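You operate a simulated robot arm through the tools that you are given. There is no shell and no other tool.

The job below is to be done with a simulated robot arm. You get a single attempt, and the scene is never put back.

JOB
Test both fibre holders on the scope and sort them by its word.
Fine: PASS goes in the foam nest, DIRT on the white pad, SCRATCH on the green film.

The check looks at the end state, three seconds after you hand in, the way a careful person would. Anything else that was tipped, shoved, dropped, spilled or broken makes it a failure.

ROBOT AND FRAMES
A 6-joint arm with a two-finger gripper, fixed in place. Base frame: the origin is on the floor under the middle of its stand, x ahead of it, y to its left, z up; the work surface is at about z = 0.9. Units: m, rad, N and s.
It reaches about 1.298 m from its shoulder. Its first joint turns from -2.601 to 2.601 rad. Payload 1.57 kg.
The TCP is the grasp point between the finger pads, 0.021 m short of the fingertips. In the tool frame z runs along the fingers and y along their closing line. The gripper opens to 0.07 m; its body begins 0.05 m behind the TCP.
Orientation is told as [roll, pitch, yaw] about the base's x, y, z axes, in that order, counted from this pose: with the fingers straight down and closing along the base's y, the tool's x points along the base's -x, its y along +y and its z along -z.

CONTROLS
- The arm moves only by the tool jog_arm. Its argument "rows" is one flat list of numbers, 7 for each row, row after row: the turn, a rotation vector about the tool's x, y, z in units of 45 degrees (1.0 is 45 degrees), then the shift along the tool's x, y, z in units of 300 mm (1.0 is 300 mm), then the gripper command, from -1 (shut) to 1 (fully open), values between in proportion. In form: [ax, ay, az, x, y, z, fingers, ax, ay, az, x, y, z, fingers, ...]. A call has 1 to 20 rows; each row is the pose to reach, as a shift and turn from the pose commanded when the call began, along the tool's axes at that moment. A call with a number of a shift or a turn outside -1 to 1 is refused whole. Each row takes 0.2 s and may step no farther than 0.05 m and 0.15 rad from the row before; otherwise, or with a gripper value out of range, the whole call is refused. Where a pose cannot be reached the arm comes as near as it can. A force on the tool above 40 N (or 10 N above the force at the start of the call, whichever is more), or a blocked arm, ends the call early, and 0.2 s more pass. Each finger travels about 0.1037 m/s and halts on what it meets, pressing with about 28 N; the grip force reading is that of the motor and also rises with nothing between the fingers. The clock runs only during rows and for 0.2 s after the last one: add rows that repeat a pose to give the fingers time. It gives the time, the measured TCP pose, the force on the tool (base axes), the opening and the grip force at its end, in the units of the frame above (readings bear some noise), with the torque about the TCP (base axes, N m) and any sound that the robot's microphone picked up.
- Cameras (640 x 400 px; columns grow to the right, rows downward): "scene" is fixed at [0.0471, -0.498, 1.6376]; the picture's right is [0.55, -0.84, 0.00], its down [-0.45, -0.30, -0.84] and it looks along [0.70, 0.46, -0.54] (base axes); focal length 362 px, centre (320, 200). "wrist" rides on the gripper at [0.079, 0.004, -0.081] in the tool frame; the picture's right is [-0.05, 1.00, 0.00], its down [-0.67, -0.04, -0.74] and it looks along [-0.74, -0.04, 0.67] (tool axes); focal length 256 px, centre (320, 200). There is no depth. A picture from a camera that has moved, and an enlarged one, comes with that camera's place and axes in the base frame and with its lens. The place of the scene camera against the robot may be out by one fixed shift of up to 0.012 m in any direction.
- get_image(camera): a new picture of that camera. It takes no simulated time.
- lift_body(by): slides the trunk up (or, below 0, down) by that many m; the arm rides with it, the base frame stays. It gives what a move gives, with no picture.
- inspect(camera, box): a new picture of the part [left, top, right, bottom] of that camera's present view, enlarged. It takes no simulated time.
- finish_job(): hands the job in; it is judged then, once.

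Places have to be worked out from the pictures, the camera data and where the tool is seen. Open the gripper and draw the arm clear of the work before you hand the job in, unless the task says otherwise.

The tools are called after ">>>" as a command line: name --argument value ..., lists and objects as JSON in quotes. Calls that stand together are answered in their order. jog_arm: Moves the arm, as the interface text tells. Its arguments: {"type":"object","properties":{"rows":{"type":"array"}},"required":["rows"]} The other tools are called the same way: lift_body (by) moves the trunk up or down; get_image (camera) takes a picture; inspect (camera, box) takes an enlarged picture of a part of a camera's view; finish_job () hands the job in.

At the start:

```text
clock: 0.0
position: [0.92, 0.1628, 1.222]
orientation: [-0.002, 0.0, 0.001]
contact_force: [0.5, 0.1, 0.8]
moment: [0.02, 0.01, -0.02]
finger_gap: 0.0699
gripper_force: 0.0
trunk travel left (down, up): [-0.903, 0.067]
```

scene: 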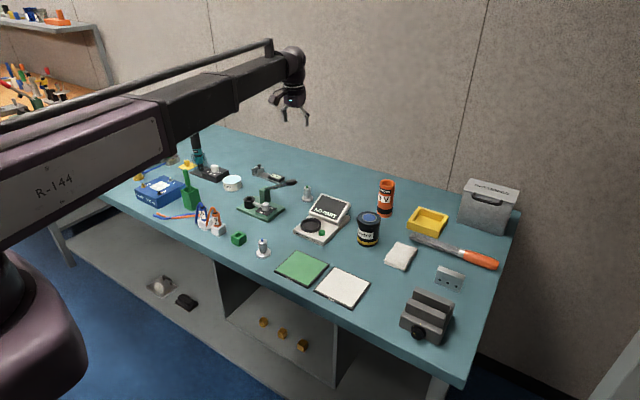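
wrist: 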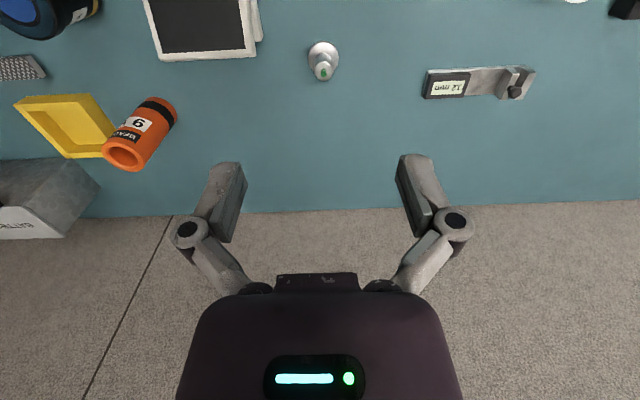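

The scene shows a bench with a small instrument (white box with screen), two small metal holders, a green film, and a white pad. I'll enlarge the relevant regions to identify each thing.

>>> inspect --camera "scene" --box '[220, 160, 380, 260]'

>>> inspect --camera "scene" --box '[340, 160, 540, 285]'

>>> inspect --camera "scene" --box '[120, 130, 280, 260]'

>>> inspect --camera "scene" --box '[240, 230, 480, 380]'

>>> inspect --camera "wrist" --box '[100, 0, 420, 200]'

```text
4.00 times, centred on (300, 210) of scene
camera zoom: at [0.0471, -0.498, 1.6376], right [0.55, -0.84, 0.0], down [-0.45, -0.3, -0.84], along [0.7, 0.46, -0.54], focal length 1450 px, centre (400, 160)
```

zoom: 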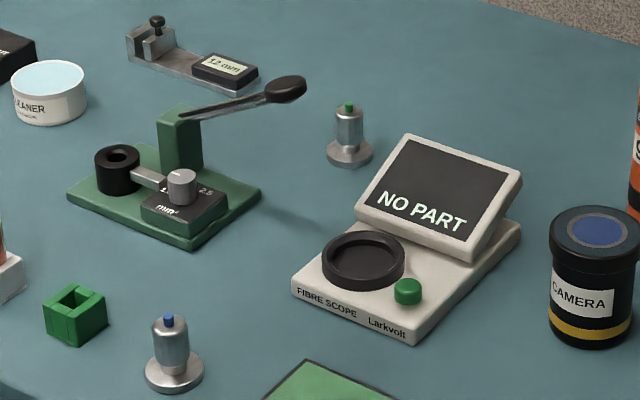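

```text
3.20 times, centred on (440, 222) of scene
camera zoom: at [0.0471, -0.498, 1.6376], right [0.55, -0.84, 0.0], down [-0.45, -0.3, -0.84], along [0.7, 0.46, -0.54], focal length 1160 px, centre (-64, 128)
```

zoom: 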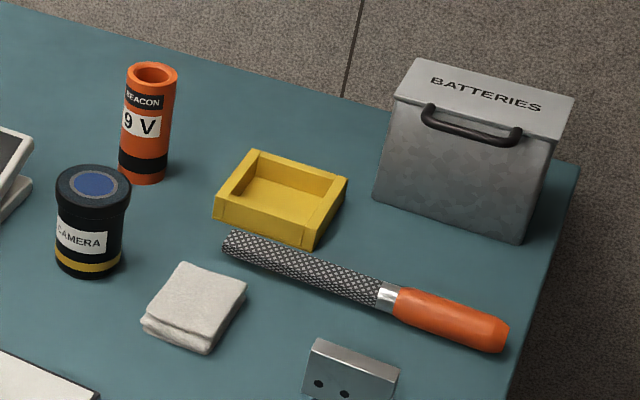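

```text
3.08 times, centred on (200, 195) of scene
camera zoom: at [0.0471, -0.498, 1.6376], right [0.55, -0.84, 0.0], down [-0.45, -0.3, -0.84], along [0.7, 0.46, -0.54], focal length 1115 px, centre (689, 215)
```

zoom: 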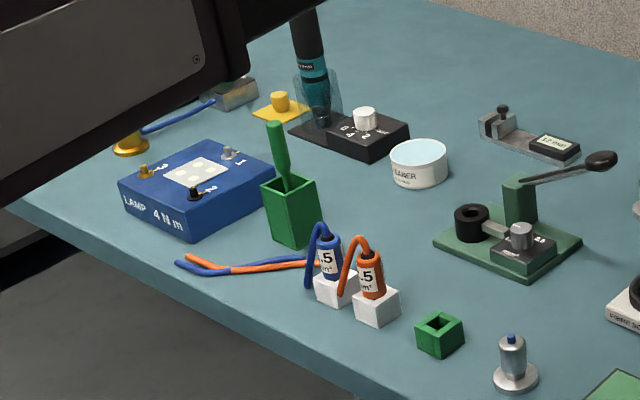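

```text
2.67 times, centred on (360, 305) of scene
camera zoom: at [0.0471, -0.498, 1.6376], right [0.55, -0.84, 0.0], down [-0.45, -0.3, -0.84], along [0.7, 0.46, -0.54], focal length 967 px, centre (213, -80)
```

zoom: 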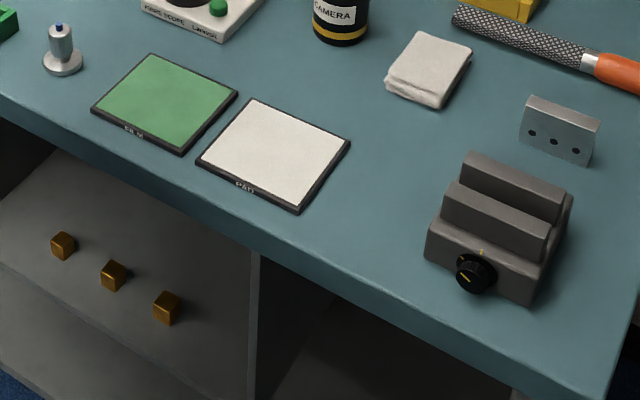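

```text
2.00 times, centred on (260, 100) of wrist
camera zoom: at [0.8416, 0.1683, 1.3026], right [0.05, 1.0, 0.0], down [0.67, -0.04, 0.74], along [0.74, -0.04, -0.67], focal length 512 px, centre (440, 400)
```

zoom: 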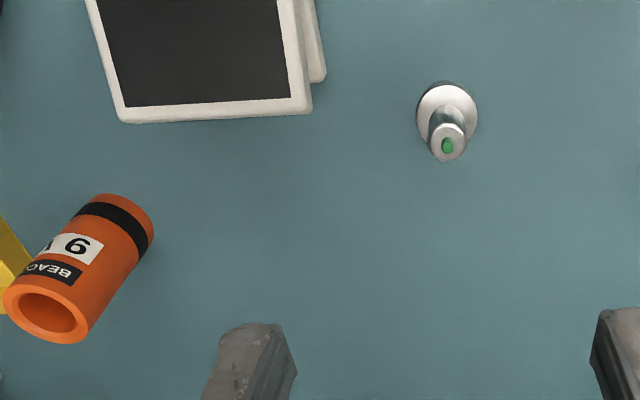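

The two fibre holders are the small metal posts: a blue tip near (0.65, 0.11) and a green tip near (0.98, 0.17). The scope ring is near (0.81, 0.04), the green pad is marked FILM and the white one PAD. I haven't found the foam nest yet, so I'll pull the arm back and up for a wide wrist view.

>>> jog_arm --rows '[0, 0, 0, 0.125, -0.068, -0.0125, 1, 0, 0, 0, 0.25, -0.136, -0.025, 1, 0, 0, 0, 0.375, -0.204, -0.0375, 1, 0, 0, 0, 0.5, -0.272, -0.05, 1, 0, 0, 0, 0.625, -0.34, -0.0625, 1, 0, 0, 0, 0.75, -0.408, -0.075, 1, 0, 0, 0, 0.875, -0.476, -0.0875, 1, 0, 0, 0, 1.0, -0.543, -0.1, 1]'

```text
clock: 1.8
position: [0.6179, 0.0017, 1.2215]
orientation: [0.001, 0.0, 0.0]
contact_force: [0.0, -0.5, 0.4]
moment: [-0.01, -0.01, 0.01]
finger_gap: 0.0697
gripper_force: 0.0
out of reach, approached as far as the arm can: row 1, 2, 3, 4, 5, 6, 7, 8
trunk travel left (down, up): [-0.903, 0.067]
```

The arm is now at (0.618, 0.002, 1.2215); it couldn't go higher, so I'll treat z of about 1.22 as the ceiling for now. Next I take both pictures.

>>> get_image --camera "wrist"

>>> get_image --camera "scene"

```text
taken
camera wrist: at [0.5398, 0.0062, 1.303], right [0.05, 1.0, 0.0], down [0.67, -0.04, 0.75], along [0.74, -0.04, -0.67], focal length 256 px, centre (320, 200)
```

wrist: 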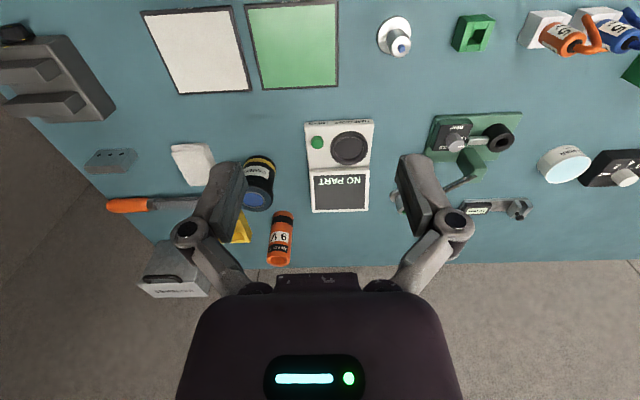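

```text
taken
```

scene: 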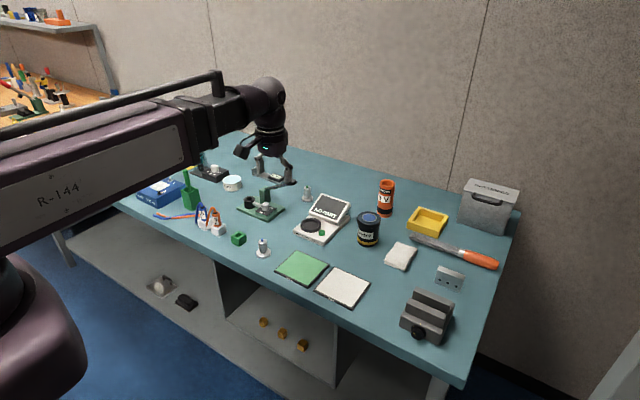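

The wide view shows the scope (screen, green button and ring), pads, holders and a green block with a square socket. I'll zoom in on the block, the holder, the pads and the scope.

>>> inspect --camera "wrist" --box '[360, 0, 520, 100]'

>>> inspect --camera "wrist" --box '[280, 100, 440, 220]'

>>> inspect --camera "wrist" --box '[130, 0, 350, 110]'

>>> inspect --camera "scene" --box '[395, 195, 465, 245]'

>>> inspect --camera "scene" --box '[215, 220, 285, 264]'

>>> inspect --camera "scene" --box '[0, 0, 160, 130]'

```text
4.00 times, centred on (440, 50) of wrist
camera zoom: at [0.5398, 0.0062, 1.303], right [0.05, 1.0, 0.0], down [0.67, -0.04, 0.75], along [0.74, -0.04, -0.67], focal length 1024 px, centre (-160, 800)
```

zoom: 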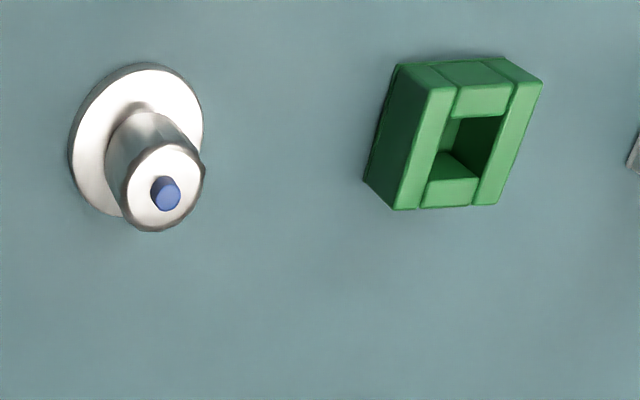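

```text
3.33 times, centred on (360, 160) of wrist
camera zoom: at [0.5398, 0.0062, 1.303], right [0.05, 1.0, 0.0], down [0.67, -0.04, 0.75], along [0.74, -0.04, -0.67], focal length 853 px, centre (187, 333)
```

zoom: 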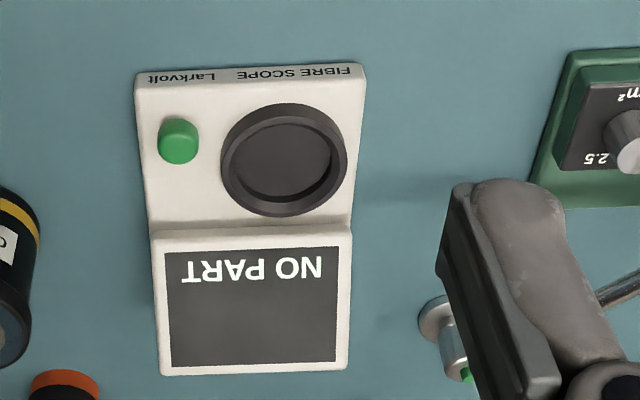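

```text
2.91 times, centred on (240, 55) of wrist
camera zoom: at [0.5398, 0.0062, 1.303], right [0.05, 1.0, 0.0], down [0.67, -0.04, 0.75], along [0.74, -0.04, -0.67], focal length 745 px, centre (553, 622)
```

zoom: 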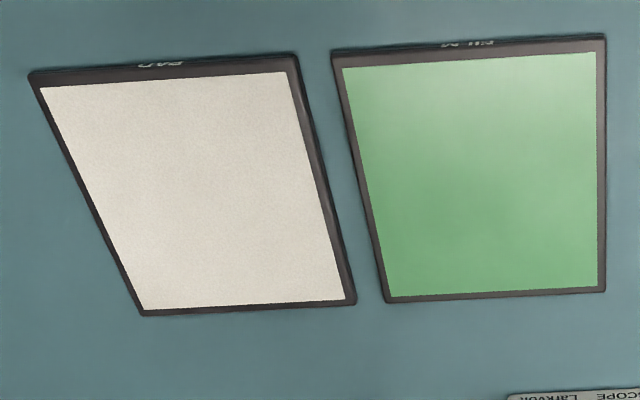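

```text
8.00 times, centred on (430, 220) of scene
camera zoom: at [0.0471, -0.498, 1.6376], right [0.55, -0.84, 0.0], down [-0.45, -0.3, -0.84], along [0.7, 0.46, -0.54], focal length 2900 px, centre (-560, 40)
```

zoom: 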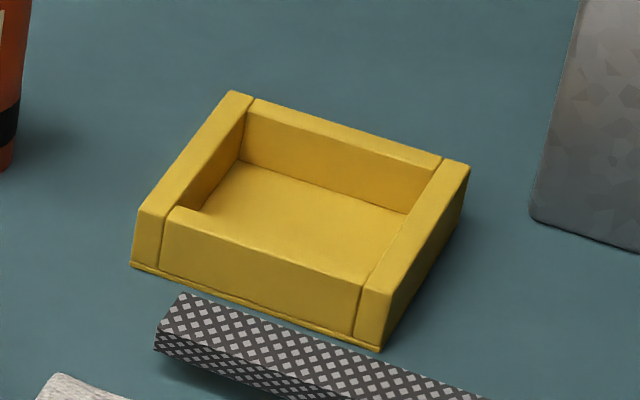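

```text
9.09 times, centred on (250, 242) of scene
camera zoom: at [0.0471, -0.498, 1.6376], right [0.55, -0.84, 0.0], down [-0.45, -0.3, -0.84], along [0.7, 0.46, -0.54], focal length 3295 px, centre (956, -182)
```

zoom: 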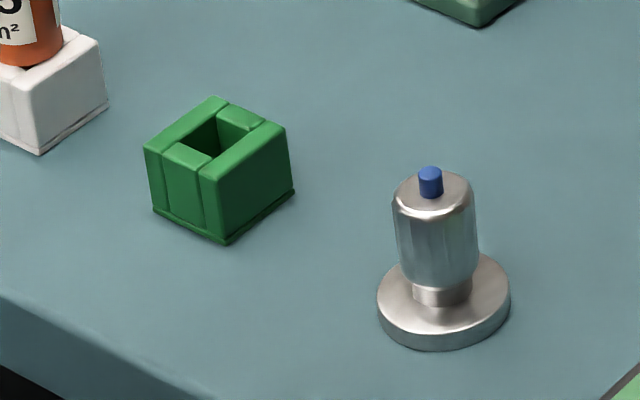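

```text
3.08 times, centred on (80, 65) of scene
camera zoom: at [0.0471, -0.498, 1.6376], right [0.55, -0.84, 0.0], down [-0.45, -0.3, -0.84], along [0.7, 0.46, -0.54], focal length 1115 px, centre (1058, 615)
```

zoom: 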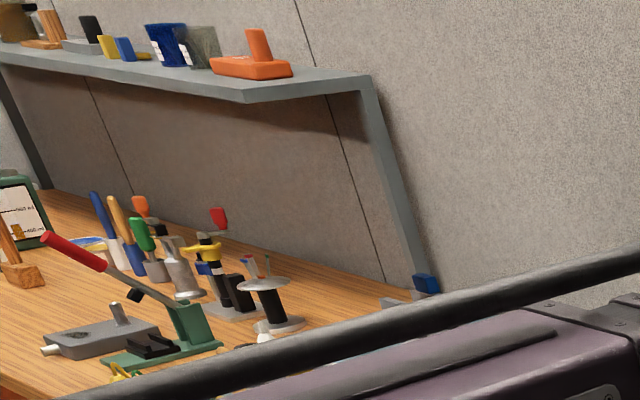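

The yellow tray, about 0.107 m square near (1.06, -0.27), is the only recess big enough for a 45 mm flange, so it's my likely nest; I'll check it close up later. I put the blue-tip holder at about (0.651, 0.102) and will go above it at z 1.05 to refine that.

>>> jog_arm --rows '[0, 0, 0, -0.022, 0.0667, 0.1144, 1, 0, 0, 0, -0.044, 0.1333, 0.2288, 1, 0, 0, 0, -0.066, 0.2, 0.3432, 1, 0, 0, 0, -0.088, 0.2667, 0.4576, 1, 0, 0, 0, -0.11, 0.3333, 0.572, 1]'

>>> get_image --camera "wrist"

```text
clock: 3.0
position: [0.6526, 0.1029, 1.2214]
orientation: [0.0, 0.0, 0.001]
contact_force: [0.8, -0.2, 0.3]
moment: [-0.03, -0.01, -0.05]
finger_gap: 0.0703
gripper_force: 0.1
out of reach, approached as far as the arm can: row 1, 2, 3, 4, 5
trunk travel left (down, up): [-0.903, 0.067]
```

```text
taken
camera wrist: at [0.5741, 0.1067, 1.3025], right [0.05, 1.0, 0.0], down [0.67, -0.03, 0.74], along [0.74, -0.04, -0.67], focal length 256 px, centre (320, 200)
```

wrist: 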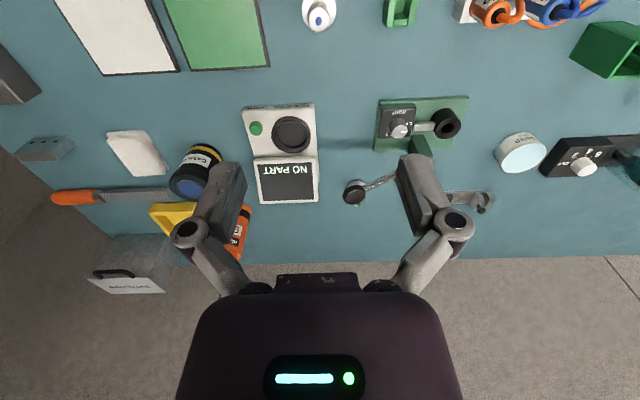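

The z value again didn't change (1.2214), so the arm itself seems unable to move vertically here and the trunk lift may have to do it. I'll try a small lift of -0.05 and read back the pose.

>>> lift_body --by -0.05

>>> get_image --camera "scene"

```text
clock: 3.9
position: [0.6518, 0.1012, 1.1714]
orientation: [-0.001, 0.0, 0.0]
contact_force: [-0.4, 0.2, 0.2]
moment: [0.03, -0.01, 0.01]
finger_gap: 0.07
gripper_force: 0.1
trunk travel left (down, up): [-0.853, 0.117]
```

```text
taken
```

scene: 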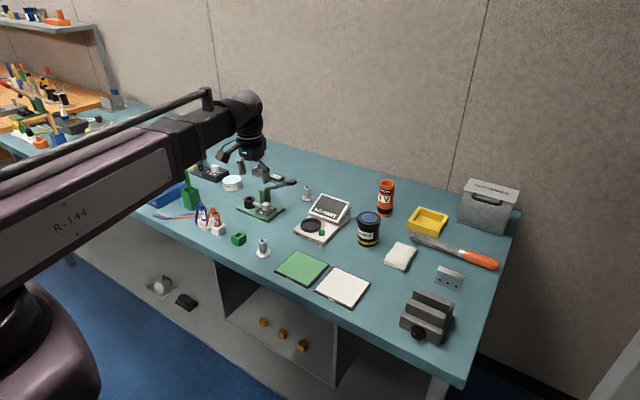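

The trunk lift moves the tool straight down, with TCP z now 1.1714, so I'll do height by lift and xy/yaw by jog. I'll lower another 0.12 and look at the blue holder from the wrist.

>>> lift_body --by -0.12

>>> get_image --camera "wrist"

>>> get_image --camera "scene"

```text
clock: 5.4
position: [0.6521, 0.1009, 1.0514]
orientation: [0.0, 0.0, 0.003]
contact_force: [0.7, -0.3, 0.1]
moment: [0.02, -0.02, -0.03]
finger_gap: 0.07
gripper_force: 0.1
trunk travel left (down, up): [-0.733, 0.237]
```

```text
taken
camera wrist: at [0.5737, 0.1055, 1.1327], right [0.05, 1.0, 0.0], down [0.67, -0.04, 0.74], along [0.74, -0.04, -0.67], focal length 256 px, centre (320, 200)
```

wrist: 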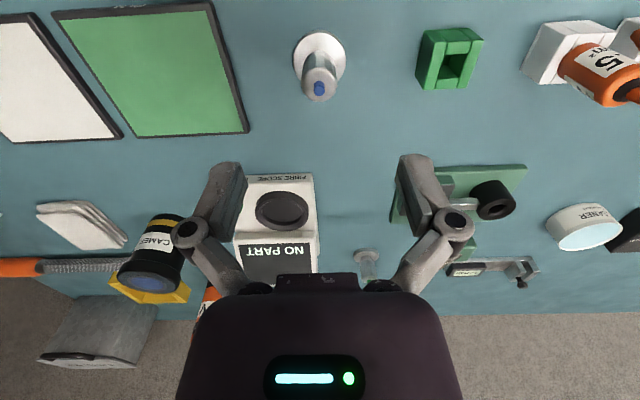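

```text
taken
```

scene: 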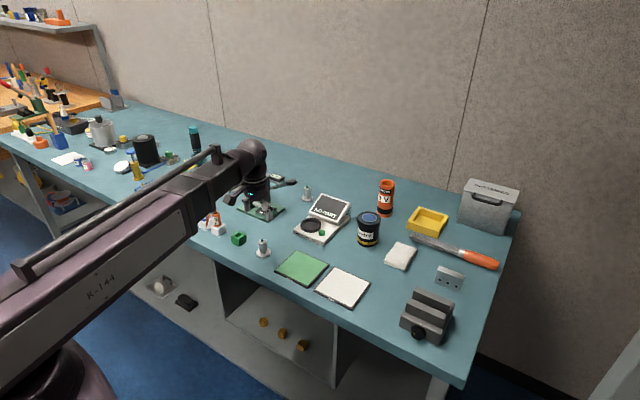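

The projected TCP axis lands at about (319, 85) at the holder's top height, close to where the blue tip shows. I'll zoom to check the alignment, and look at the far-left bench objects for any other candidate nest.

>>> inspect --camera "wrist" --box '[280, 20, 360, 120]'

>>> inspect --camera "scene" --box '[0, 90, 220, 210]'

>>> inspect --camera "wrist" --box '[100, 200, 320, 330]'

```text
4.00 times, centred on (320, 70) of wrist
camera zoom: at [0.5737, 0.1055, 1.1327], right [0.05, 1.0, 0.0], down [0.67, -0.04, 0.74], along [0.74, -0.04, -0.67], focal length 1024 px, centre (320, 720)
```

zoom: 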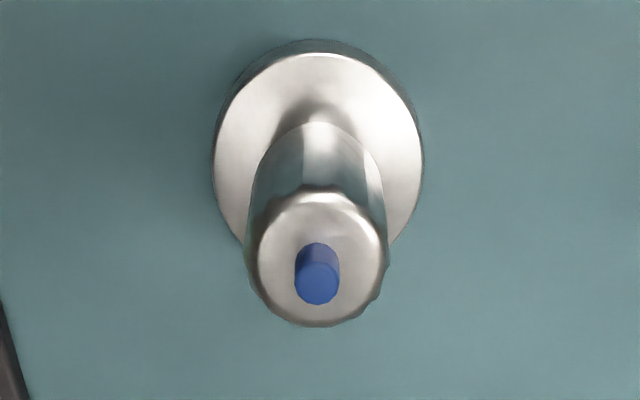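

```text
2.91 times, centred on (110, 150) of scene
camera zoom: at [0.0471, -0.498, 1.6376], right [0.55, -0.84, 0.0], down [-0.45, -0.3, -0.84], along [0.7, 0.46, -0.54], focal length 1054 px, centre (931, 346)
```

zoom: 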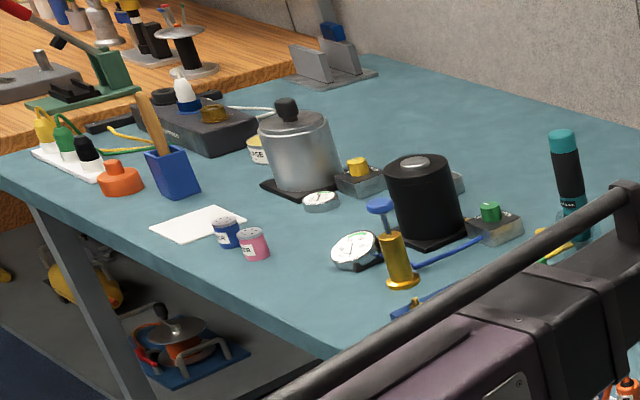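

```text
2.91 times, centred on (210, 265) of wrist
camera zoom: at [0.5737, 0.1055, 1.1327], right [0.05, 1.0, 0.0], down [0.67, -0.04, 0.74], along [0.74, -0.04, -0.67], focal length 745 px, centre (640, 11)
```

zoom: 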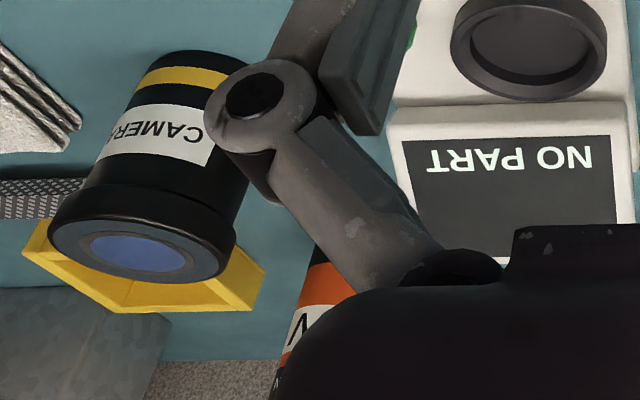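

The holder's top centre is at about (319.8, 85), matching the projected TCP axis to under 1 mm. I'll lower 0.109 to put the TCP near z 0.942 (fingertips about 0.921, above the flange).

>>> lift_body --by -0.109

>>> get_image --camera "wrist"

>>> inspect --camera "scene" --box '[210, 190, 310, 270]'

```text
clock: 6.8
position: [0.6519, 0.1007, 0.9424]
orientation: [0.0, 0.001, -0.001]
contact_force: [-0.4, -0.9, 0.3]
moment: [0.0, -0.02, -0.02]
finger_gap: 0.0699
gripper_force: 0.1
trunk travel left (down, up): [-0.624, 0.346]
```

```text
taken
camera wrist: at [0.5737, 0.1055, 1.0237], right [0.05, 1.0, 0.0], down [0.67, -0.04, 0.74], along [0.74, -0.04, -0.67], focal length 256 px, centre (320, 200)
```

wrist: 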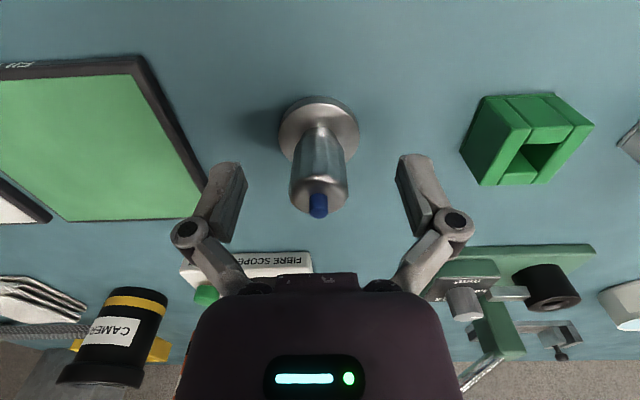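

```text
5.00 times, centred on (260, 230) of scene
camera zoom: at [0.0471, -0.498, 1.6376], right [0.55, -0.84, 0.0], down [-0.45, -0.3, -0.84], along [0.7, 0.46, -0.54], focal length 1812 px, centre (620, 50)
```

zoom: 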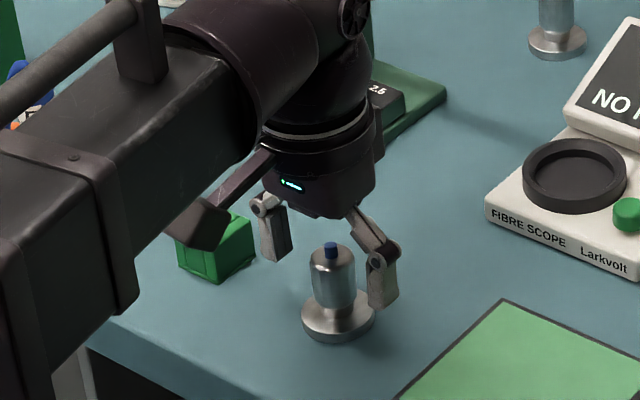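

In both views the holder body sits centred between the open fingers. Closing the gripper with several rows to give it time.

>>> jog_arm --rows '[0, 0, 0, 0, 0, 0, 0.2, 0, 0, 0, 0, 0, 0, -0.4, 0, 0, 0, 0, 0, 0, -1, 0, 0, 0, 0, 0, 0, -1]'

>>> inspect --camera "wrist" --box '[220, 80, 420, 260]'

```text
clock: 7.8
position: [0.6524, 0.1012, 0.9432]
orientation: [0.001, -0.001, -0.001]
contact_force: [1.1, -1.6, 7.6]
moment: [-0.04, -0.04, -0.05]
finger_gap: 0.0252
gripper_force: 27.9
trunk travel left (down, up): [-0.624, 0.346]
```

```text
2.22 times, centred on (320, 170) of wrist
camera zoom: at [0.5734, 0.1053, 1.024], right [0.05, 1.0, 0.0], down [0.67, -0.04, 0.75], along [0.74, -0.04, -0.67], focal length 569 px, centre (320, 267)
```

zoom: 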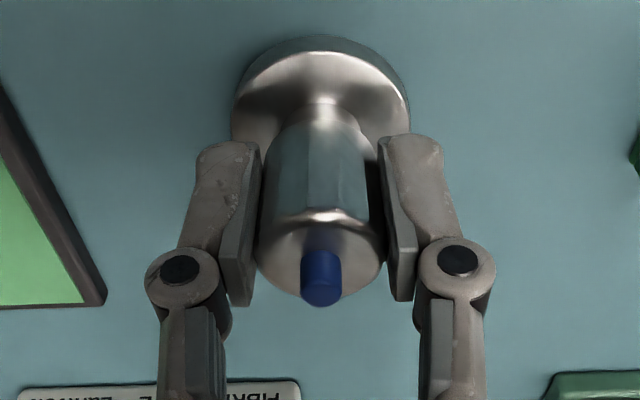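

The holder is gripped (gap 25.2 mm, 27.9 N). Lifting the trunk by 0.08 and checking that the holder comes along.

>>> lift_body --by 0.08

>>> get_image --camera "wrist"

>>> inspect --camera "scene" --box '[220, 170, 380, 270]'

```text
clock: 9.0
position: [0.6528, 0.1014, 1.0225]
orientation: [-0.001, 0.0, 0.0]
contact_force: [-0.2, 0.5, 0.0]
moment: [0.04, 0.0, 0.02]
finger_gap: 0.0
gripper_force: 27.7
trunk travel left (down, up): [-0.704, 0.266]
```

```text
taken
camera wrist: at [0.5738, 0.1056, 1.1036], right [0.05, 1.0, 0.0], down [0.67, -0.03, 0.74], along [0.74, -0.04, -0.67], focal length 256 px, centre (320, 200)
```

wrist: 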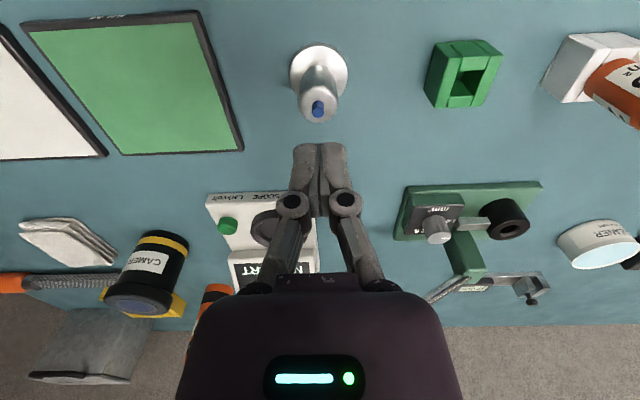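

```text
4.00 times, centred on (300, 220) of scene
camera zoom: at [0.0471, -0.498, 1.6376], right [0.55, -0.84, 0.0], down [-0.45, -0.3, -0.84], along [0.7, 0.46, -0.54], focal length 1450 px, centre (400, 120)
```

zoom: 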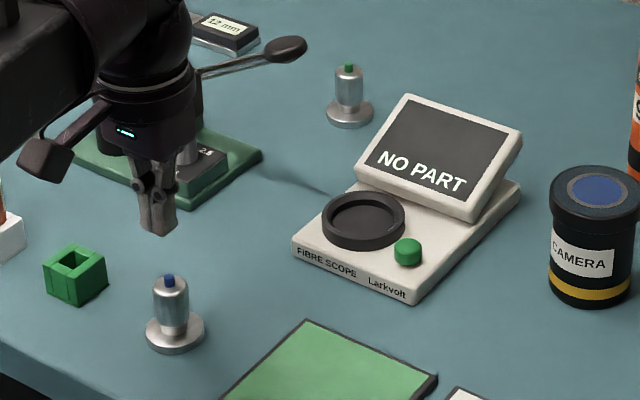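

The fingers shut on nothing (gap 0.0) and the holder stayed standing upright on the bench, so it slipped out, perhaps because I gripped too near its top. I'll zoom in to measure its shape and current place before trying again.

>>> inspect --camera "wrist" --box '[280, 30, 360, 130]'

>>> inspect --camera "scene" --box '[248, 228, 280, 262]'

>>> inspect --camera "scene" --box '[292, 176, 324, 206]'

```text
4.00 times, centred on (320, 80) of wrist
camera zoom: at [0.5738, 0.1056, 1.1036], right [0.05, 1.0, 0.0], down [0.67, -0.03, 0.74], along [0.74, -0.04, -0.67], focal length 1024 px, centre (320, 680)
```

zoom: 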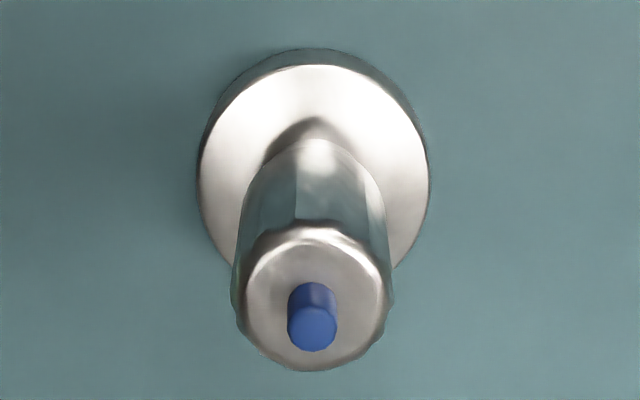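

```text
11.76 times, centred on (264, 245) of scene
camera zoom: at [0.0471, -0.498, 1.6376], right [0.55, -0.84, 0.0], down [-0.45, -0.3, -0.84], along [0.7, 0.46, -0.54], focal length 4264 px, centre (979, -329)
```

zoom: 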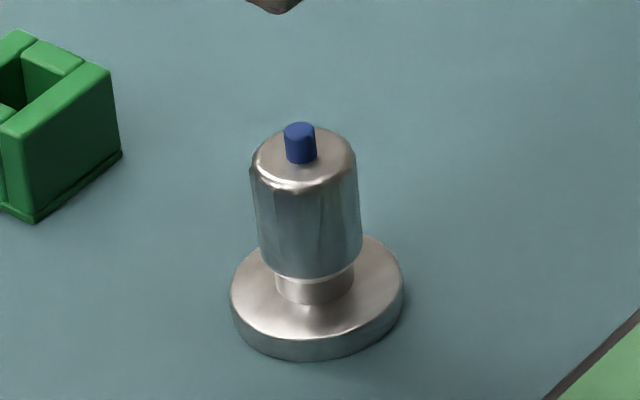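

```text
13.33 times, centred on (308, 191) of scene
camera zoom: at [0.0471, -0.498, 1.6376], right [0.55, -0.84, 0.0], down [-0.45, -0.3, -0.84], along [0.7, 0.46, -0.54], focal length 4833 px, centre (480, 320)
```

zoom: 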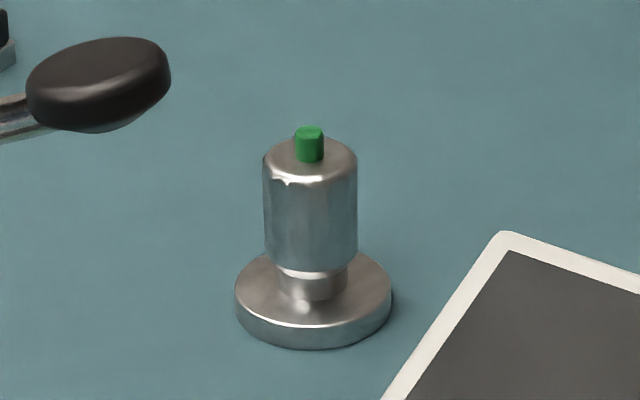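

The holder is upright and still where it was, within about 2 mm of the TCP axis (perhaps 1.5 mm further in x). I'll reopen the fingers, shift +1.5 mm in x, then go lower than before so the pads centre on the body.

>>> jog_arm --rows '[0, 0, 0, 0, 0, 0, 1, 0, 0, 0, -0.005, 0, 0, 1, 0, 0, 0, -0.005, 0, 0, 1]'

>>> inspect --camera "wrist" --box '[280, 30, 360, 130]'

```text
clock: 9.8
position: [0.654, 0.1004, 1.0236]
orientation: [0.0, -0.001, 0.002]
contact_force: [-0.1, 0.3, -0.1]
moment: [0.0, -0.01, -0.03]
finger_gap: 0.0698
gripper_force: 0.1
trunk travel left (down, up): [-0.704, 0.266]
```

```text
4.00 times, centred on (320, 80) of wrist
camera zoom: at [0.575, 0.1055, 1.1036], right [0.05, 1.0, 0.0], down [0.67, -0.04, 0.74], along [0.74, -0.04, -0.67], focal length 1024 px, centre (320, 680)
```

zoom: 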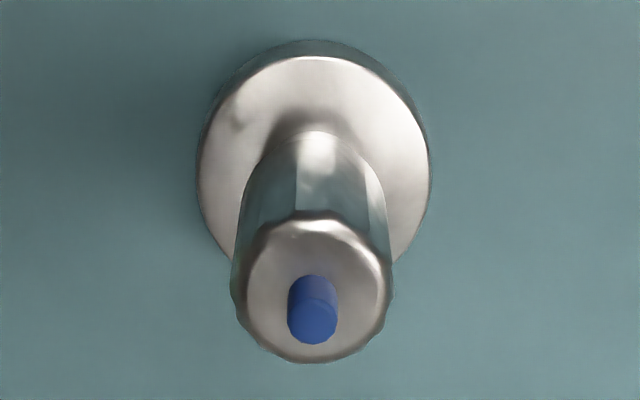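

The holder's top centre is at y of about 0.101 and x aligned. Lowering 0.087 to a TCP height of about 0.936.

>>> lift_body --by -0.087

>>> inspect --camera "wrist" --box '[220, 80, 420, 260]'

>>> inspect --camera "scene" --box '[235, 215, 291, 271]'

```text
clock: 11.0
position: [0.6538, 0.1012, 0.9355]
orientation: [-0.001, 0.0, 0.001]
contact_force: [0.2, 0.1, -0.5]
moment: [0.02, -0.01, 0.03]
finger_gap: 0.0701
gripper_force: 0.1
trunk travel left (down, up): [-0.617, 0.353]
```

```text
2.22 times, centred on (320, 170) of wrist
camera zoom: at [0.575, 0.1055, 1.0167], right [0.05, 1.0, 0.0], down [0.67, -0.04, 0.74], along [0.74, -0.04, -0.67], focal length 569 px, centre (320, 267)
```

zoom: 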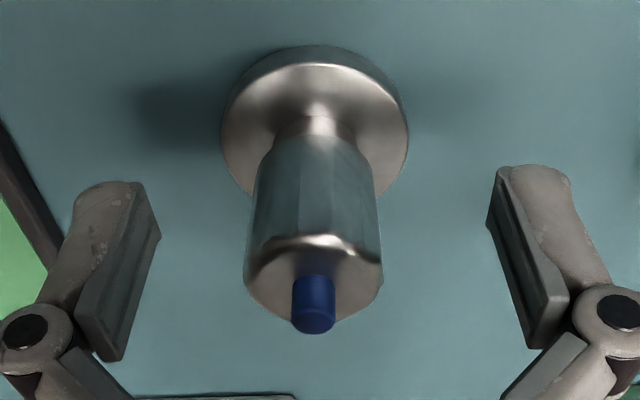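

```text
7.14 times, centred on (263, 243) of scene
camera zoom: at [0.0471, -0.498, 1.6376], right [0.55, -0.84, 0.0], down [-0.45, -0.3, -0.84], along [0.7, 0.46, -0.54], focal length 2589 px, centre (727, -107)
```

zoom: 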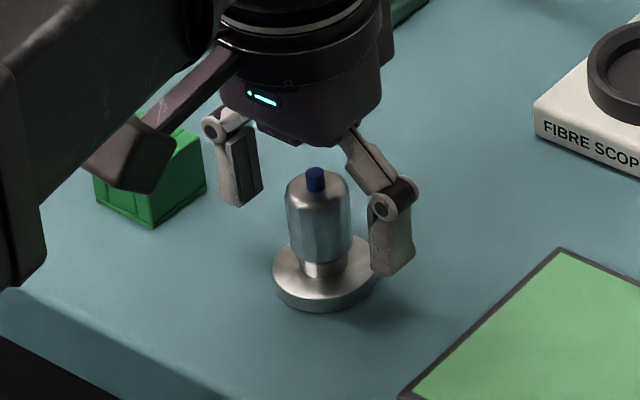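

The body lies centred between the pads. I'll close with extra hold time and read the force before lifting.

>>> jog_arm --rows '[0, 0, 0, 0, 0, 0, 0.2, 0, 0, 0, 0, 0, 0, -0.2, 0, 0, 0, 0, 0, 0, -1, 0, 0, 0, 0, 0, 0, -1, 0, 0, 0, 0, 0, 0, -1, 0, 0, 0, 0, 0, 0, -1]'

>>> inspect --camera "wrist" --box '[220, 80, 420, 260]'

>>> inspect --camera "scene" --box '[235, 215, 291, 271]'

```text
clock: 12.4
position: [0.6529, 0.1005, 0.9357]
orientation: [0.001, 0.0, -0.001]
contact_force: [0.1, -1.5, 3.3]
moment: [-0.05, -0.01, 0.01]
finger_gap: 0.0252
gripper_force: 28.2
trunk travel left (down, up): [-0.617, 0.353]
```

```text
2.22 times, centred on (320, 170) of wrist
camera zoom: at [0.5749, 0.1054, 1.0168], right [0.05, 1.0, 0.0], down [0.67, -0.04, 0.75], along [0.74, -0.04, -0.67], focal length 569 px, centre (320, 267)
```

zoom: 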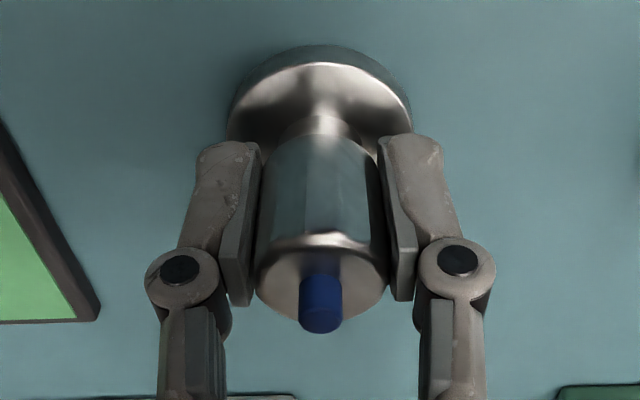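

```text
7.14 times, centred on (263, 243) of scene
camera zoom: at [0.0471, -0.498, 1.6376], right [0.55, -0.84, 0.0], down [-0.45, -0.3, -0.84], along [0.7, 0.46, -0.54], focal length 2589 px, centre (727, -107)
```

zoom: 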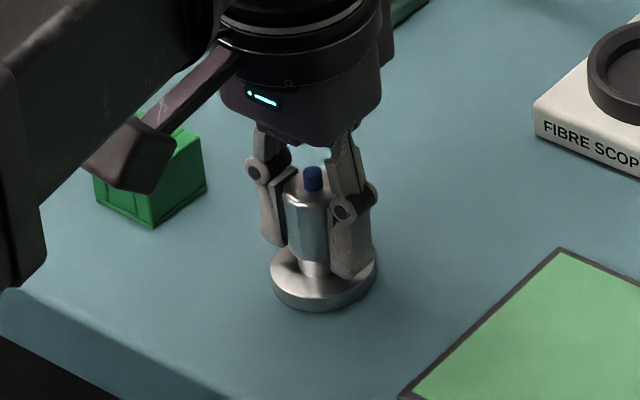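

The pads now cover the whole body (gap 25.2 mm, 28.2 N). I'll lift just 5 mm and check the gap and force to see whether it holds or slips.

>>> lift_body --by 0.005

>>> inspect --camera "wrist" --box '[220, 80, 420, 260]'

```text
clock: 13.0
position: [0.6531, 0.1006, 0.9409]
orientation: [0.002, 0.001, 0.001]
contact_force: [0.3, -0.9, -0.6]
moment: [-0.05, -0.02, 0.0]
finger_gap: 0.0251
gripper_force: 27.8
trunk travel left (down, up): [-0.622, 0.348]
```

```text
2.22 times, centred on (320, 170) of wrist
camera zoom: at [0.5751, 0.1056, 1.0216], right [0.05, 1.0, 0.0], down [0.67, -0.04, 0.74], along [0.74, -0.04, -0.67], focal length 569 px, centre (320, 267)
```

zoom: 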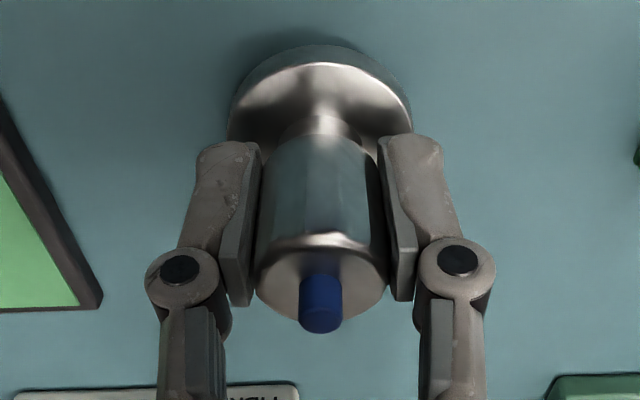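

The holder rose with the gripper, its appearance between the pads unchanged. I'll lift another 20 mm and check again for slip.

>>> lift_body --by 0.02

>>> inspect --camera "wrist" --box '[220, 80, 420, 260]'

```text
clock: 13.6
position: [0.6541, 0.1015, 0.9597]
orientation: [0.001, -0.001, 0.0]
contact_force: [-0.1, 0.7, -1.5]
moment: [-0.04, -0.01, 0.02]
finger_gap: 0.0251
gripper_force: 27.8
trunk travel left (down, up): [-0.642, 0.328]
```

```text
2.22 times, centred on (320, 170) of wrist
camera zoom: at [0.5751, 0.1056, 1.0416], right [0.05, 1.0, 0.0], down [0.67, -0.04, 0.74], along [0.74, -0.04, -0.67], focal length 569 px, centre (320, 267)
```

zoom: 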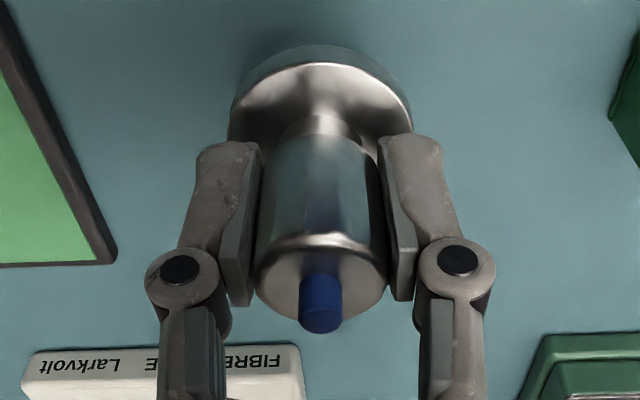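

The holder is held firmly. I'll lift another 0.06 (flange bottom about 0.984) for the crossing to the scope, whose ring I triangulate at roughly (0.82, 0.043).

>>> lift_body --by 0.06

>>> get_image --camera "wrist"

```text
clock: 14.6
position: [0.6531, 0.1015, 1.0198]
orientation: [0.0, 0.001, -0.001]
contact_force: [0.4, -0.6, -0.8]
moment: [0.01, 0.02, -0.01]
finger_gap: 0.025
gripper_force: 28.0
trunk travel left (down, up): [-0.702, 0.268]
```

```text
taken
camera wrist: at [0.5751, 0.1056, 1.1016], right [0.05, 1.0, 0.0], down [0.67, -0.03, 0.74], along [0.74, -0.04, -0.67], focal length 256 px, centre (320, 200)
```

wrist: 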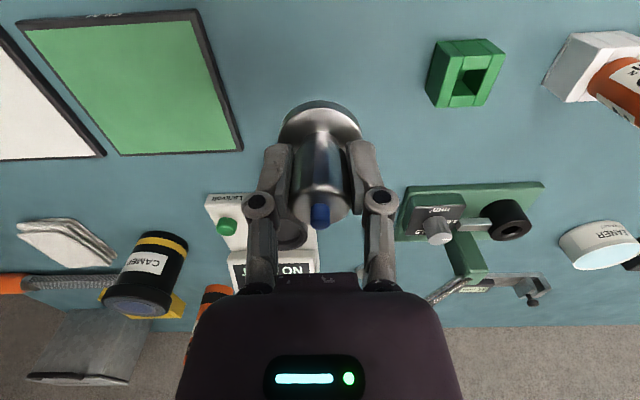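

Still held. Moving gently to a hover just short of the ring at about (0.78, 0.044) to view the ring under the flange.

>>> jog_arm --rows '[0, 0, 0, -0.0706, -0.0317, 0, -1, 0, 0, 0, -0.1411, -0.0633, 0, -1, 0, 0, 0, -0.2117, -0.095, 0, -1, 0, 0, 0, -0.2822, -0.1267, 0, -1, 0, 0, 0, -0.3528, -0.1583, 0, -1, 0, 0, 0, -0.4233, -0.19, 0, -1]'

>>> get_image --camera "wrist"

>>> inspect --camera "scene" --box '[240, 160, 380, 260]'

```text
clock: 16.0
position: [0.7822, 0.0434, 1.0202]
orientation: [-0.001, 0.0, 0.0]
contact_force: [0.4, -0.1, -1.5]
moment: [0.03, 0.03, 0.02]
finger_gap: 0.025
gripper_force: 28.4
trunk travel left (down, up): [-0.702, 0.268]
```

```text
taken
camera wrist: at [0.7029, 0.0481, 1.1014], right [0.05, 1.0, 0.0], down [0.67, -0.04, 0.74], along [0.74, -0.04, -0.67], focal length 256 px, centre (320, 200)
```

wrist: 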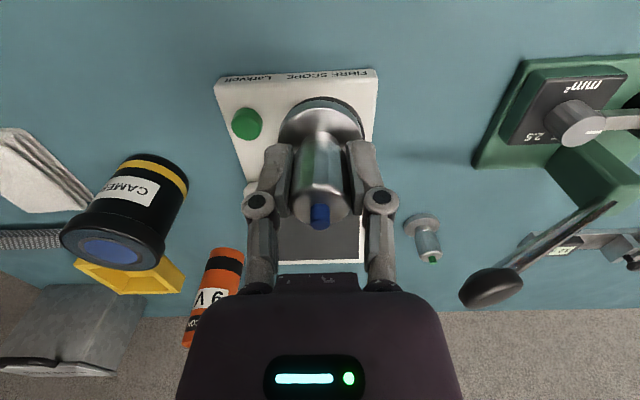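

```text
4.00 times, centred on (310, 210) of scene
camera zoom: at [0.0471, -0.498, 1.6376], right [0.55, -0.84, 0.0], down [-0.45, -0.3, -0.84], along [0.7, 0.46, -0.54], focal length 1450 px, centre (360, 160)
```

zoom: 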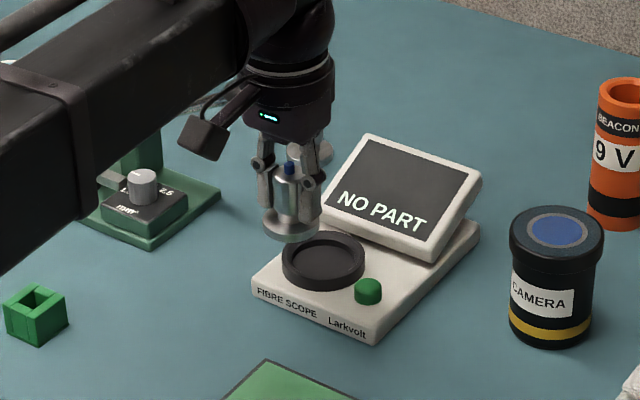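

The flange is close to above the ring. I'll zoom the wrist view to see the ring edge relative to the flange.

>>> inspect --camera "wrist" --box '[200, 50, 400, 200]'

>>> inspect --camera "scene" --box '[285, 195, 345, 245]'

```text
2.67 times, centred on (300, 125) of wrist
camera zoom: at [0.7029, 0.0481, 1.1014], right [0.05, 1.0, 0.0], down [0.67, -0.04, 0.74], along [0.74, -0.04, -0.67], focal length 683 px, centre (373, 400)
```

zoom: 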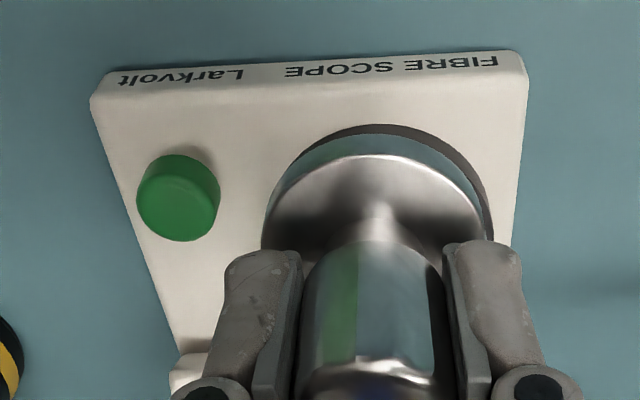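

```text
8.00 times, centred on (315, 220) of scene
camera zoom: at [0.0471, -0.498, 1.6376], right [0.55, -0.84, 0.0], down [-0.45, -0.3, -0.84], along [0.7, 0.46, -0.54], focal length 2900 px, centre (360, 40)
```

zoom: 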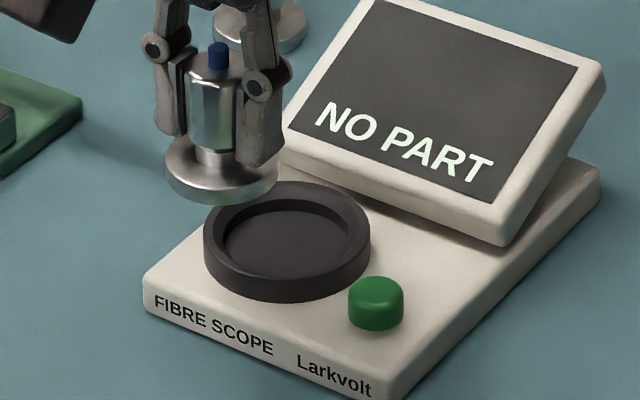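

Combining the views, the ring centre is near (0.817, 0.0425) with its top around z 0.93-0.94. I'll move over it, keep the flange bottom about 1 cm above, and align by eye from both cameras.

>>> jog_arm --rows '[0, 0, 0, -0.0583, -0.002, 0, -1, 0, 0, 0, -0.1167, -0.0033, 0, -1, 0, 0, 0, -0.1167, -0.0033, 0, -1]'

>>> lift_body --by -0.03

>>> inspect --camera "wrist" --box '[200, 50, 400, 200]'

>>> inspect --camera "scene" --box '[285, 195, 345, 245]'

```text
clock: 16.8
position: [0.8166, 0.0433, 1.0218]
orientation: [-0.002, 0.001, 0.001]
contact_force: [0.5, -0.3, -1.7]
moment: [0.0, -0.02, 0.03]
finger_gap: 0.025
gripper_force: 28.1
trunk travel left (down, up): [-0.702, 0.268]
```

```text
clock: 17.6
position: [0.8163, 0.0431, 0.9901]
orientation: [0.0, 0.001, -0.001]
contact_force: [-0.8, 0.0, -0.7]
moment: [0.04, -0.03, 0.02]
finger_gap: 0.0249
gripper_force: 28.2
trunk travel left (down, up): [-0.672, 0.298]
```

```text
2.67 times, centred on (300, 125) of wrist
camera zoom: at [0.7371, 0.0475, 1.0716], right [0.05, 1.0, 0.0], down [0.67, -0.04, 0.74], along [0.74, -0.04, -0.67], focal length 683 px, centre (373, 400)
```

zoom: 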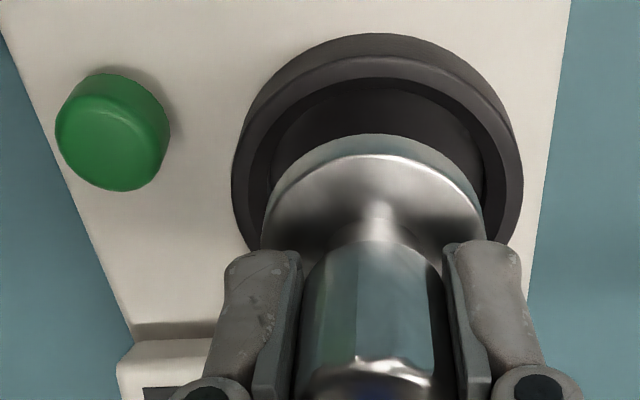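

```text
8.00 times, centred on (315, 220) of scene
camera zoom: at [0.0471, -0.498, 1.6376], right [0.55, -0.84, 0.0], down [-0.45, -0.3, -0.84], along [0.7, 0.46, -0.54], focal length 2900 px, centre (360, 40)
```

zoom: 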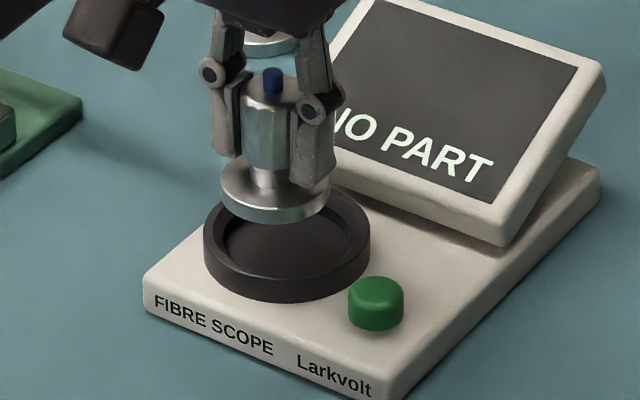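

From both views the ring centre is at about (0.824, 0.044) with its top near z 0.93, so I need about +7 mm in x and +1 mm in y. I'll shift, lower 15 mm (flange still just above the ring) and recheck.

>>> jog_arm --rows '[0, 0, 0, -0.0117, 0.0015, 0, -1, 0, 0, 0, -0.0233, 0.003, 0, -1, 0, 0, 0, -0.0233, 0.003, 0, -1]'

>>> lift_body --by -0.015

>>> inspect --camera "wrist" --box '[240, 50, 400, 170]'

>>> inspect --camera "scene" --box '[285, 200, 335, 240]'

```text
clock: 18.4
position: [0.8235, 0.044, 0.9909]
orientation: [0.001, -0.001, 0.0]
contact_force: [0.1, -0.1, -0.6]
moment: [-0.01, 0.03, 0.02]
finger_gap: 0.0249
gripper_force: 28.5
trunk travel left (down, up): [-0.672, 0.298]
```

```text
clock: 19.0
position: [0.8233, 0.0438, 0.9759]
orientation: [-0.001, 0.001, 0.001]
contact_force: [0.1, 0.4, 0.0]
moment: [0.0, 0.01, -0.02]
finger_gap: 0.0249
gripper_force: 27.6
trunk travel left (down, up): [-0.657, 0.313]
```

```text
3.33 times, centred on (320, 110) of wrist
camera zoom: at [0.7442, 0.0485, 1.0566], right [0.05, 1.0, 0.0], down [0.67, -0.04, 0.74], along [0.74, -0.04, -0.67], focal length 853 px, centre (320, 500)
```

zoom: 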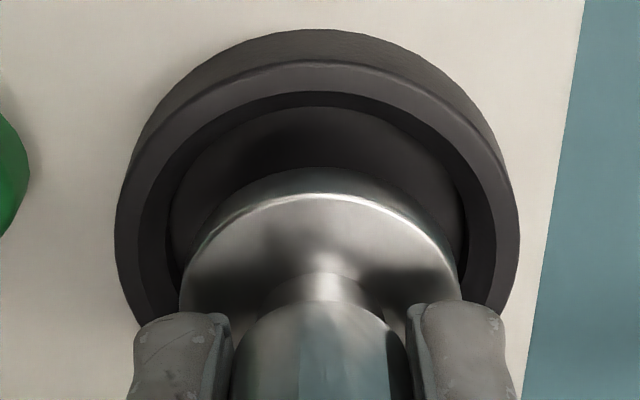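

```text
10.00 times, centred on (310, 220) of scene
camera zoom: at [0.0471, -0.498, 1.6376], right [0.55, -0.84, 0.0], down [-0.45, -0.3, -0.84], along [0.7, 0.46, -0.54], focal length 3625 px, centre (420, 0)
```

zoom: 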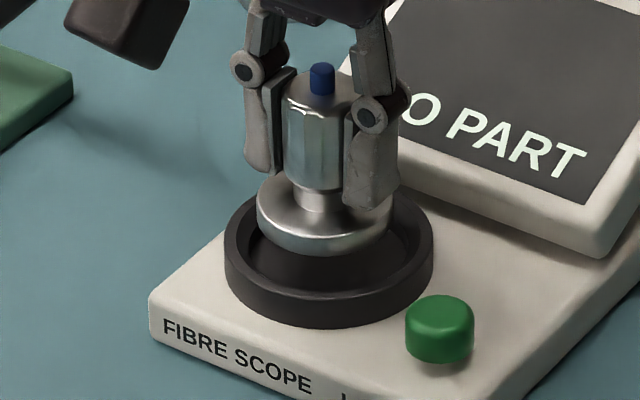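

The flange is centred over the funnel-shaped ring within about 2 mm, with roughly 4 mm clearance at the floor. I'll trim y by -1 mm and lower 12 mm, then feel for the floor in small steps.

>>> jog_arm --rows '[0, 0, 0, -0.0017, -0.0033, 0, -1, 0, 0, 0, -0.0017, -0.0033, 0, -1]'

>>> lift_body --by -0.012

>>> inspect --camera "wrist" --box '[240, 50, 400, 170]'

>>> inspect --camera "scene" --box '[285, 200, 335, 240]'

```text
clock: 19.6
position: [0.8237, 0.0425, 0.9754]
orientation: [0.0, 0.0, -0.001]
contact_force: [0.3, 0.9, -2.2]
moment: [0.01, 0.02, 0.01]
finger_gap: 0.0251
gripper_force: 27.8
trunk travel left (down, up): [-0.657, 0.313]
```

```text
clock: 20.2
position: [0.824, 0.0436, 0.963]
orientation: [-0.001, 0.0, 0.001]
contact_force: [-0.4, -0.2, -0.4]
moment: [-0.01, -0.01, -0.02]
finger_gap: 0.0251
gripper_force: 28.2
trunk travel left (down, up): [-0.645, 0.325]
```

```text
3.33 times, centred on (320, 110) of wrist
camera zoom: at [0.7448, 0.0475, 1.0446], right [0.05, 1.0, 0.0], down [0.67, -0.04, 0.74], along [0.74, -0.04, -0.67], focal length 853 px, centre (320, 500)
```

zoom: 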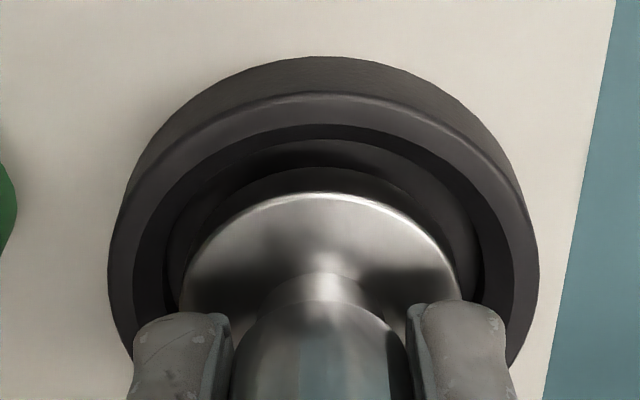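

```text
10.00 times, centred on (310, 220) of scene
camera zoom: at [0.0471, -0.498, 1.6376], right [0.55, -0.84, 0.0], down [-0.45, -0.3, -0.84], along [0.7, 0.46, -0.54], focal length 3625 px, centre (420, 0)
```

zoom: 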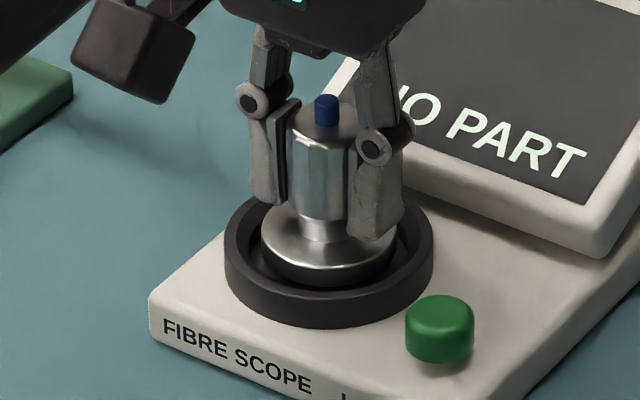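

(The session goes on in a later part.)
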